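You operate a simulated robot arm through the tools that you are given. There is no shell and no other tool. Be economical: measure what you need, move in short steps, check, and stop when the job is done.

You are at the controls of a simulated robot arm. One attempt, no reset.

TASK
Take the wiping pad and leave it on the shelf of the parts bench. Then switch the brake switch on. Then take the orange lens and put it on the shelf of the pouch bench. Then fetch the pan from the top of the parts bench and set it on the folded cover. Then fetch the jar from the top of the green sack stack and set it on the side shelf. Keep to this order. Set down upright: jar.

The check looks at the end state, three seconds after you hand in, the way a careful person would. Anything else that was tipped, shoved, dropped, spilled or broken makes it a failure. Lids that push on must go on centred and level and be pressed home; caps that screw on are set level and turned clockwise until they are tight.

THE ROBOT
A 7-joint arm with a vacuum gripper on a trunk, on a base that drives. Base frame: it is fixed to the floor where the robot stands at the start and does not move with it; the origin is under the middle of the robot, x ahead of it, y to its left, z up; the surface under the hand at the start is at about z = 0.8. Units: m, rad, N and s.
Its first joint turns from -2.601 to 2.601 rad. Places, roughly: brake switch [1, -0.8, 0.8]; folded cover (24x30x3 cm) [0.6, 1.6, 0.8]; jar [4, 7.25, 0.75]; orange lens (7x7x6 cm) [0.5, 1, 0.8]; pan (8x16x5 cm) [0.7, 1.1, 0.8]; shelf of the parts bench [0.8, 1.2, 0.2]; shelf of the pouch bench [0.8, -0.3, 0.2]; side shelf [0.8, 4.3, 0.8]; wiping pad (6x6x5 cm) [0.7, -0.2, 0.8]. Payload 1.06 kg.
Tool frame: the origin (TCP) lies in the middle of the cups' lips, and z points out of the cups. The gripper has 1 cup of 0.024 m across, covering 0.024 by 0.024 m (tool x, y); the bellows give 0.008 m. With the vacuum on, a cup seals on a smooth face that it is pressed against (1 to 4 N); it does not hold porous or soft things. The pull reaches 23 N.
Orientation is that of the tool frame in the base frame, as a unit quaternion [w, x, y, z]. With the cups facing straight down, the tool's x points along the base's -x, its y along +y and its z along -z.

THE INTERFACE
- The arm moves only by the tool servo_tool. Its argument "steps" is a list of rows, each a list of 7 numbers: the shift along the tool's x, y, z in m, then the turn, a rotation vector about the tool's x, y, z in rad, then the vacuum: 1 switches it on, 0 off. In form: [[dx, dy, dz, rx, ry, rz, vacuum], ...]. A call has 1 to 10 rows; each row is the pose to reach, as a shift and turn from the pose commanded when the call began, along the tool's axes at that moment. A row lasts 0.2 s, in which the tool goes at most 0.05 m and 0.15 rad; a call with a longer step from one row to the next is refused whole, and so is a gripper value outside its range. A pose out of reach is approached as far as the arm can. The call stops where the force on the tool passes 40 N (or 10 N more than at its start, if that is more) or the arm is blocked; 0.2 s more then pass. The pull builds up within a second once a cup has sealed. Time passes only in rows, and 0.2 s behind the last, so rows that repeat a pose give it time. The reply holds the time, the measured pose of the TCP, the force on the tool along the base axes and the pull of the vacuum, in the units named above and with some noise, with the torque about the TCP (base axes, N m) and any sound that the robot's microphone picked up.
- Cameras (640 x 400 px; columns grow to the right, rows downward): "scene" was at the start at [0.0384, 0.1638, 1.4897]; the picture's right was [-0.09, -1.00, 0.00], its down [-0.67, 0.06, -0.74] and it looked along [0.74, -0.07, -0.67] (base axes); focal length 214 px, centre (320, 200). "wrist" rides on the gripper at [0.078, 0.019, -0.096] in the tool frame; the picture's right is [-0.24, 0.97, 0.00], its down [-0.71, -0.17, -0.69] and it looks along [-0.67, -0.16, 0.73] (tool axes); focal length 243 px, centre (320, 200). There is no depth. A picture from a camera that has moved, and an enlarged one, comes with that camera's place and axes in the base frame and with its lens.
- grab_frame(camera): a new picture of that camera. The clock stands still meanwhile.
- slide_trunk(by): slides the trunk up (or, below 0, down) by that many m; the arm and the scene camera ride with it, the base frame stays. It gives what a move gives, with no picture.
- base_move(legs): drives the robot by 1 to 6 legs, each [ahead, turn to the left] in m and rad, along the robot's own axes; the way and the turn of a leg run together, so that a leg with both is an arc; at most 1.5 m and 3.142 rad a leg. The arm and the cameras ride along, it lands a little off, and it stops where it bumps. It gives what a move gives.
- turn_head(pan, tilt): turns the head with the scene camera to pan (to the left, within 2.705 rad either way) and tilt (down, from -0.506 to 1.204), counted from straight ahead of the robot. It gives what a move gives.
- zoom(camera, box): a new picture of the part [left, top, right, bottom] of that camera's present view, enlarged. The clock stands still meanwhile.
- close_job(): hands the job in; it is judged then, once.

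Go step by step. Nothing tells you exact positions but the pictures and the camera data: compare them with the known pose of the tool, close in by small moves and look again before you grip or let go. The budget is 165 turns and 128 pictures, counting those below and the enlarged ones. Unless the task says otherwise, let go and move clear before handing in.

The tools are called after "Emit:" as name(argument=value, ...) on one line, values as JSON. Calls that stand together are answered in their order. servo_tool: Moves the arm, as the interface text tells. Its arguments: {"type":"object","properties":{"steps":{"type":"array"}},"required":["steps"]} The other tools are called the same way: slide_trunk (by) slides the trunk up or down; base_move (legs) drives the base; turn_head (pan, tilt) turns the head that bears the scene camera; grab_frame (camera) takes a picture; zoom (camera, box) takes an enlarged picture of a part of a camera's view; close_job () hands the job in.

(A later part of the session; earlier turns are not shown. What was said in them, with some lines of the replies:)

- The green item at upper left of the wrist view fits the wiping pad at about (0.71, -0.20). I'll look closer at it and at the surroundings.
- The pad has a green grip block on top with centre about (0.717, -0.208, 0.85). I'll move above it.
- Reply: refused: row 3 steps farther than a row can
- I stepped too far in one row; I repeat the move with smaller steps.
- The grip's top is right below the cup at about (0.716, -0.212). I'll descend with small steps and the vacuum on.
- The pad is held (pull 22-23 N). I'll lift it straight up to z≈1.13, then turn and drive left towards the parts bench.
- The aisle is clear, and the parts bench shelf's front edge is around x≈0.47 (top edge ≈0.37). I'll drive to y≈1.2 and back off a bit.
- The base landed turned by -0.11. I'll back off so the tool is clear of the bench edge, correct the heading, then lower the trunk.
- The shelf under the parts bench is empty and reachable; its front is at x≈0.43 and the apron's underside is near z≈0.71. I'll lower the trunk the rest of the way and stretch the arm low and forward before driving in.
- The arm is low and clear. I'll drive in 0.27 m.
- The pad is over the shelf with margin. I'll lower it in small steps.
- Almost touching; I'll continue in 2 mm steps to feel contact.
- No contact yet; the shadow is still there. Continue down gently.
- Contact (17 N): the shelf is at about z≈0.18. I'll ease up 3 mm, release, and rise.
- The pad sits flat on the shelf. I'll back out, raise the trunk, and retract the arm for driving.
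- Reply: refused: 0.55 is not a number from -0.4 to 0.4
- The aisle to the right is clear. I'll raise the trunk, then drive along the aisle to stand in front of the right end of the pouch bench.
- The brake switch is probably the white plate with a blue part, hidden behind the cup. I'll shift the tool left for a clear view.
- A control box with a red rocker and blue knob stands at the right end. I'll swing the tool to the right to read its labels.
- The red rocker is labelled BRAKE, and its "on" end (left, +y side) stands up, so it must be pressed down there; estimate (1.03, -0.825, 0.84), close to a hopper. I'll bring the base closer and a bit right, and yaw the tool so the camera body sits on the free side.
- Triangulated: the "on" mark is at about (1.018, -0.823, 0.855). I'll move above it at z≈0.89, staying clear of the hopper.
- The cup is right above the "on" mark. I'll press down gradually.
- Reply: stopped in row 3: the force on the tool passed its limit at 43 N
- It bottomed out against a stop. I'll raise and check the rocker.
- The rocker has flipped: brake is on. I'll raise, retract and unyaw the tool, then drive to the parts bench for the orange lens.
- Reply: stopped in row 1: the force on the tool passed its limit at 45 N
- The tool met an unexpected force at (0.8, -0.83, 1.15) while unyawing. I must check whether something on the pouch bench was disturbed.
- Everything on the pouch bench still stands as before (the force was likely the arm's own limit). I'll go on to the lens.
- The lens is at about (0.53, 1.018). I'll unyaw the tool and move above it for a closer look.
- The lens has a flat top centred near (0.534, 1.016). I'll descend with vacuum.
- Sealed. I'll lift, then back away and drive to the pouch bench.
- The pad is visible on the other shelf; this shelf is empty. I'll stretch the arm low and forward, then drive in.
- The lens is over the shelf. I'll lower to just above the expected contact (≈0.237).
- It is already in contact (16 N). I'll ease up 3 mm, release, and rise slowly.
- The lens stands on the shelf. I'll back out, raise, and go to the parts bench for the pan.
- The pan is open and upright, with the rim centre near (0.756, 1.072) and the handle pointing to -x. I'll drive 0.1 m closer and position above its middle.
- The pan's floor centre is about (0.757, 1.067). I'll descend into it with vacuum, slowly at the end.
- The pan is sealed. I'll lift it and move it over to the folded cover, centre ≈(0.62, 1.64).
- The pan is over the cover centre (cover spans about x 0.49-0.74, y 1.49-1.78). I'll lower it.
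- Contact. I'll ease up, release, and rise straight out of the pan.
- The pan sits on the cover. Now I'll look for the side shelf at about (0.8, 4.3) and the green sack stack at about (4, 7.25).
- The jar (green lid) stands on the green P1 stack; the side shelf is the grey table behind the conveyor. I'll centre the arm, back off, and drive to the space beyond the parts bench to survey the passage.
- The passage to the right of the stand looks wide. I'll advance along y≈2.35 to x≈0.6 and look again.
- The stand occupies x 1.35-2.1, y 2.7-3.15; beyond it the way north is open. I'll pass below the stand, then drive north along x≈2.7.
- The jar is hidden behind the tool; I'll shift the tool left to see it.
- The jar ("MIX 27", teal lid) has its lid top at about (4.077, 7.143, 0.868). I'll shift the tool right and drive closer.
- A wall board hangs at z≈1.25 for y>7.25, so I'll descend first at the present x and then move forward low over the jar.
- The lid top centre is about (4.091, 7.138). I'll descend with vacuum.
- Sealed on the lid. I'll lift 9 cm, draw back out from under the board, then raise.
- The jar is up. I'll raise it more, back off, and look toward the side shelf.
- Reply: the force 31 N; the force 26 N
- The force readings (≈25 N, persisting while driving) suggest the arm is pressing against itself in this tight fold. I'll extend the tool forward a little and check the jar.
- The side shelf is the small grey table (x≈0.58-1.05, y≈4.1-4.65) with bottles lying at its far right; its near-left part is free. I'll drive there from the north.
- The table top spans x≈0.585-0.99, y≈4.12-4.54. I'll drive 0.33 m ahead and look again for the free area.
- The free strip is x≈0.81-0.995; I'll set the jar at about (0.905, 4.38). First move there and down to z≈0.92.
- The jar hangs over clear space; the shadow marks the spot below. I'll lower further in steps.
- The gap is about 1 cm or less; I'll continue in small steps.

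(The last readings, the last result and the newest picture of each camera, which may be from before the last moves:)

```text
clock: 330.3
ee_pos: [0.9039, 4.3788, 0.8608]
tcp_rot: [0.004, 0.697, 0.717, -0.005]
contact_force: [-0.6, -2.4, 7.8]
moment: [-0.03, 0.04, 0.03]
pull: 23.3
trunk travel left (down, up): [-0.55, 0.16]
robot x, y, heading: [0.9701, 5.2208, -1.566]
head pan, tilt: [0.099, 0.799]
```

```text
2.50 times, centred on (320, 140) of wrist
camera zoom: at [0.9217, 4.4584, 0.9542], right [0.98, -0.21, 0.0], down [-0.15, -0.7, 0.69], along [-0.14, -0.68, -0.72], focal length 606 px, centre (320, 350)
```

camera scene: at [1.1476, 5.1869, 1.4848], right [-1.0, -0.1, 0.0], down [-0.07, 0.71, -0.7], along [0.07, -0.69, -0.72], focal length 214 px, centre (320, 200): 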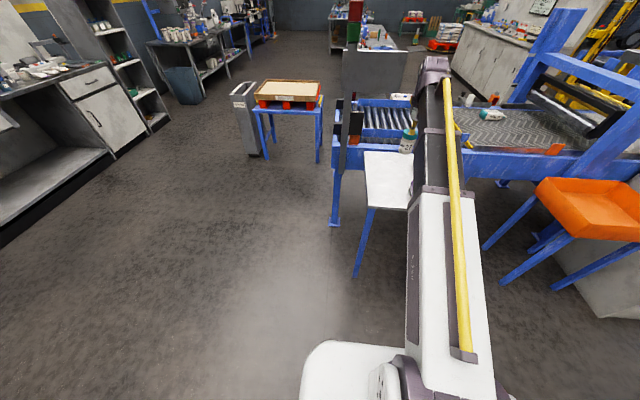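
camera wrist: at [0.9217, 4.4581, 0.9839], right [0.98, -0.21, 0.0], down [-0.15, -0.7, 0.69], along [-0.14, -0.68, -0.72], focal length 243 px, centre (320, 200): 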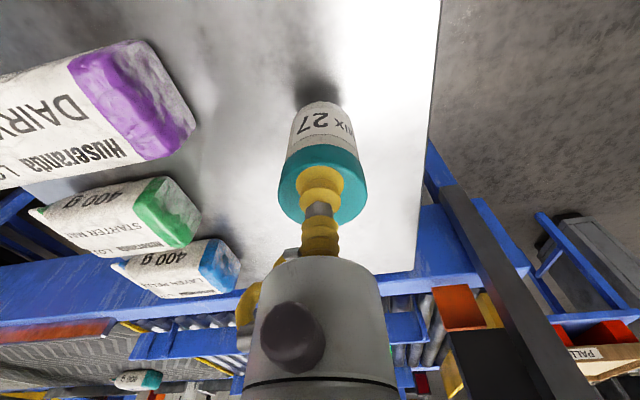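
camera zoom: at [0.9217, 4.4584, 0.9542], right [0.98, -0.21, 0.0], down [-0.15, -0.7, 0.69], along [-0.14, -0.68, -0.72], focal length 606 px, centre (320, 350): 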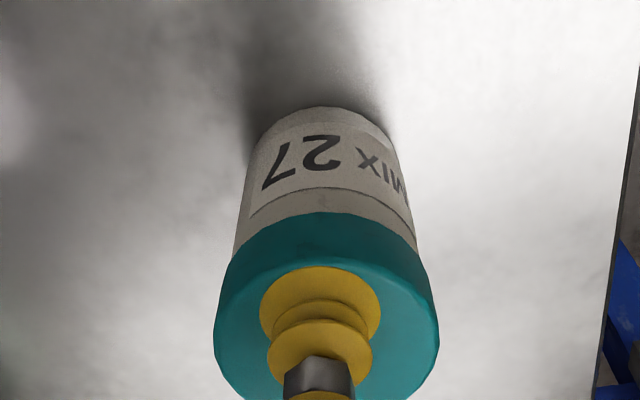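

The jar has touched down (8 N). I'll ease slightly, release, and rise slowly.

Emit:
servo_tool(steps=[[0, 0, -0.001, 0, 0, 0, 1], [0, 0, -0.001, 0, 0, 0, 0], [0, 0, -0.001, 0, 0, 0, 0], [0, 0, -0.001, 0, 0, 0, 0], [0, 0, -0.001, 0, 0, 0, 0], [0, 0, -0.003, 0, 0, 0, 0], [0, 0, -0.015, 0, 0, 0, 0], [0, 0, -0.045, 0, 0, 0, 0], [0, 0, -0.09, 0, 0, 0, 0], [0, 0, -0.13, 0, 0, 0, 0]])

Emit:
grab_frame(camera="wrist")

```text
clock: 332.5
ee_pos: [0.9051, 4.3825, 0.9907]
tcp_rot: [0.003, 0.697, 0.717, -0.004]
contact_force: [-0.1, 0.2, 0.1]
moment: [-0.01, -0.01, 0.0]
pull: 0.1
trunk travel left (down, up): [-0.55, 0.16]
robot x, y, heading: [0.9715, 5.2245, -1.573]
head pan, tilt: [0.099, 0.799]
```

```text
32 pictures are left
camera wrist: at [0.921, 4.4616, 1.0846], right [0.98, -0.21, 0.0], down [-0.15, -0.7, 0.69], along [-0.14, -0.68, -0.72], focal length 243 px, centre (320, 200)
```

wrist: 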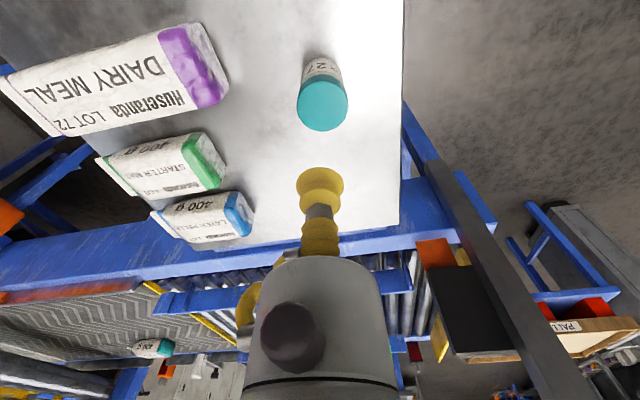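

The jar stands upright on the side shelf. I'll move clear and take one look back at the wall board and stack to make sure nothing was disturbed.

Emit:
servo_tool(steps=[[0, 0, -0.04, 0, 0, 0, 0], [0, 0, -0.08, 0, 0, 0, 0], [0, 0, -0.1, 0, 0, 0, 0]])

Emit:
base_move(legs=[[-0.45, 0]])

Emit:
turn_head(pan=2.1, tilt=0.1)

Emit:
zoom(camera="scene", box=[220, 130, 420, 255])

Emit:
turn_head(pan=0.15, tilt=0.6)

Emit:
grab_frame(camera="scene")

```text
clock: 333.3
ee_pos: [0.907, 4.3797, 1.0891]
tcp_rot: [0.004, 0.697, 0.717, -0.005]
contact_force: [0.2, 0.6, -0.6]
moment: [-0.01, 0.01, 0.0]
pull: 0.0
trunk travel left (down, up): [-0.55, 0.16]
robot x, y, heading: [0.9676, 5.2202, -1.573]
head pan, tilt: [0.099, 0.799]
```

```text
clock: 335.9
ee_pos: [0.9028, 4.814, 1.0882]
tcp_rot: [0.004, 0.698, 0.716, -0.005]
contact_force: [-0.3, -0.9, 0.5]
moment: [0.01, 0.03, -0.02]
pull: 0.1
trunk travel left (down, up): [-0.55, 0.16]
robot x, y, heading: [0.97, 5.6527, -1.573]
head pan, tilt: [0.099, 0.799]
```

```text
clock: 337.9
ee_pos: [0.9032, 4.8133, 1.0889]
tcp_rot: [0.004, 0.699, 0.716, -0.005]
contact_force: [-0.4, -0.1, 0.2]
moment: [-0.01, -0.01, 0.01]
pull: 0.0
trunk travel left (down, up): [-0.55, 0.16]
robot x, y, heading: [0.9696, 5.6552, -1.576]
head pan, tilt: [2.1, 0.099]
```

```text
3.20 times, centred on (320, 192) of scene
camera zoom: at [1.2201, 5.7464, 1.5477], right [0.5, -0.87, 0.0], down [-0.09, -0.05, -0.99], along [0.86, 0.5, -0.1], focal length 686 px, centre (320, 224)
```

zoom: 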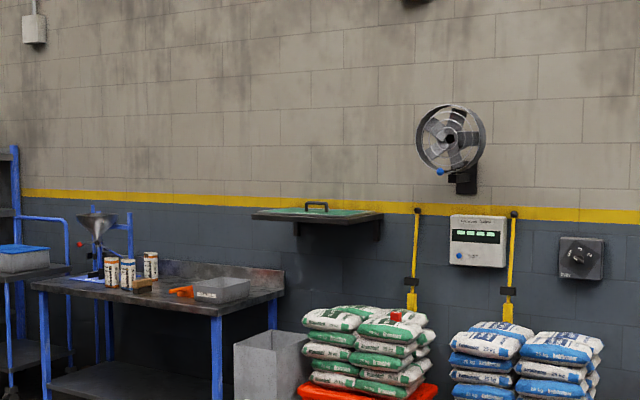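

```text
clock: 339.8
ee_pos: [0.9026, 4.8143, 1.0893]
tcp_rot: [0.004, 0.699, 0.716, -0.004]
contact_force: [0.0, -0.5, -0.2]
moment: [0.01, 0.04, -0.03]
pull: 0.0
trunk travel left (down, up): [-0.55, 0.16]
robot x, y, heading: [0.9735, 5.6548, -1.574]
head pan, tilt: [0.15, 0.6]
```

```text
30 pictures are left
camera scene: at [1.1534, 5.6128, 1.5016], right [-0.99, -0.15, 0.0], down [-0.08, 0.56, -0.83], along [0.12, -0.82, -0.56], focal length 214 px, centre (320, 200)
```

scene: 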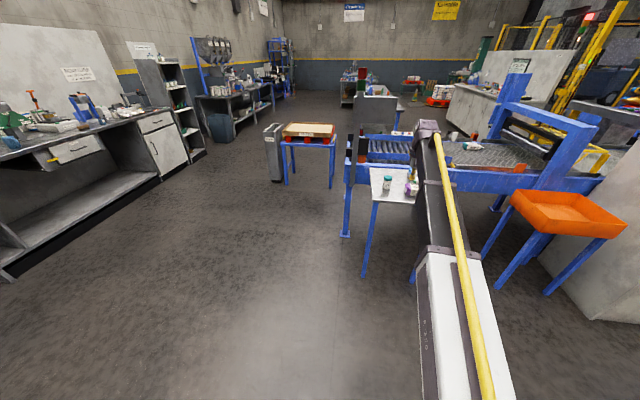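

The jar stands upright on the side shelf, the stack and wall board look as before, and the arm is clear, so I'm handing in.

Emit:
close_job()

```text
The job is handed in.
```

I did all five steps in order and handed the job in; I don't have the check's result.

- **Wiping pad:** it lies flat on the shelf of the parts bench.
- **Brake switch:** I pressed the "on" end of the red rocker and saw that it had flipped over.
- **Orange lens:** it stands on the shelf of the pouch bench.
- **Pan:** it sits on the folded cover.
- **Jar:** it stands upright on the side shelf, clear of the bottles lying there.

Twice the arm showed unexpected force while folding back: once above the pouch bench and once near the green sack stack. Both looked like the arm pressing against itself. I looked back at each spot afterwards and saw nothing out of place.
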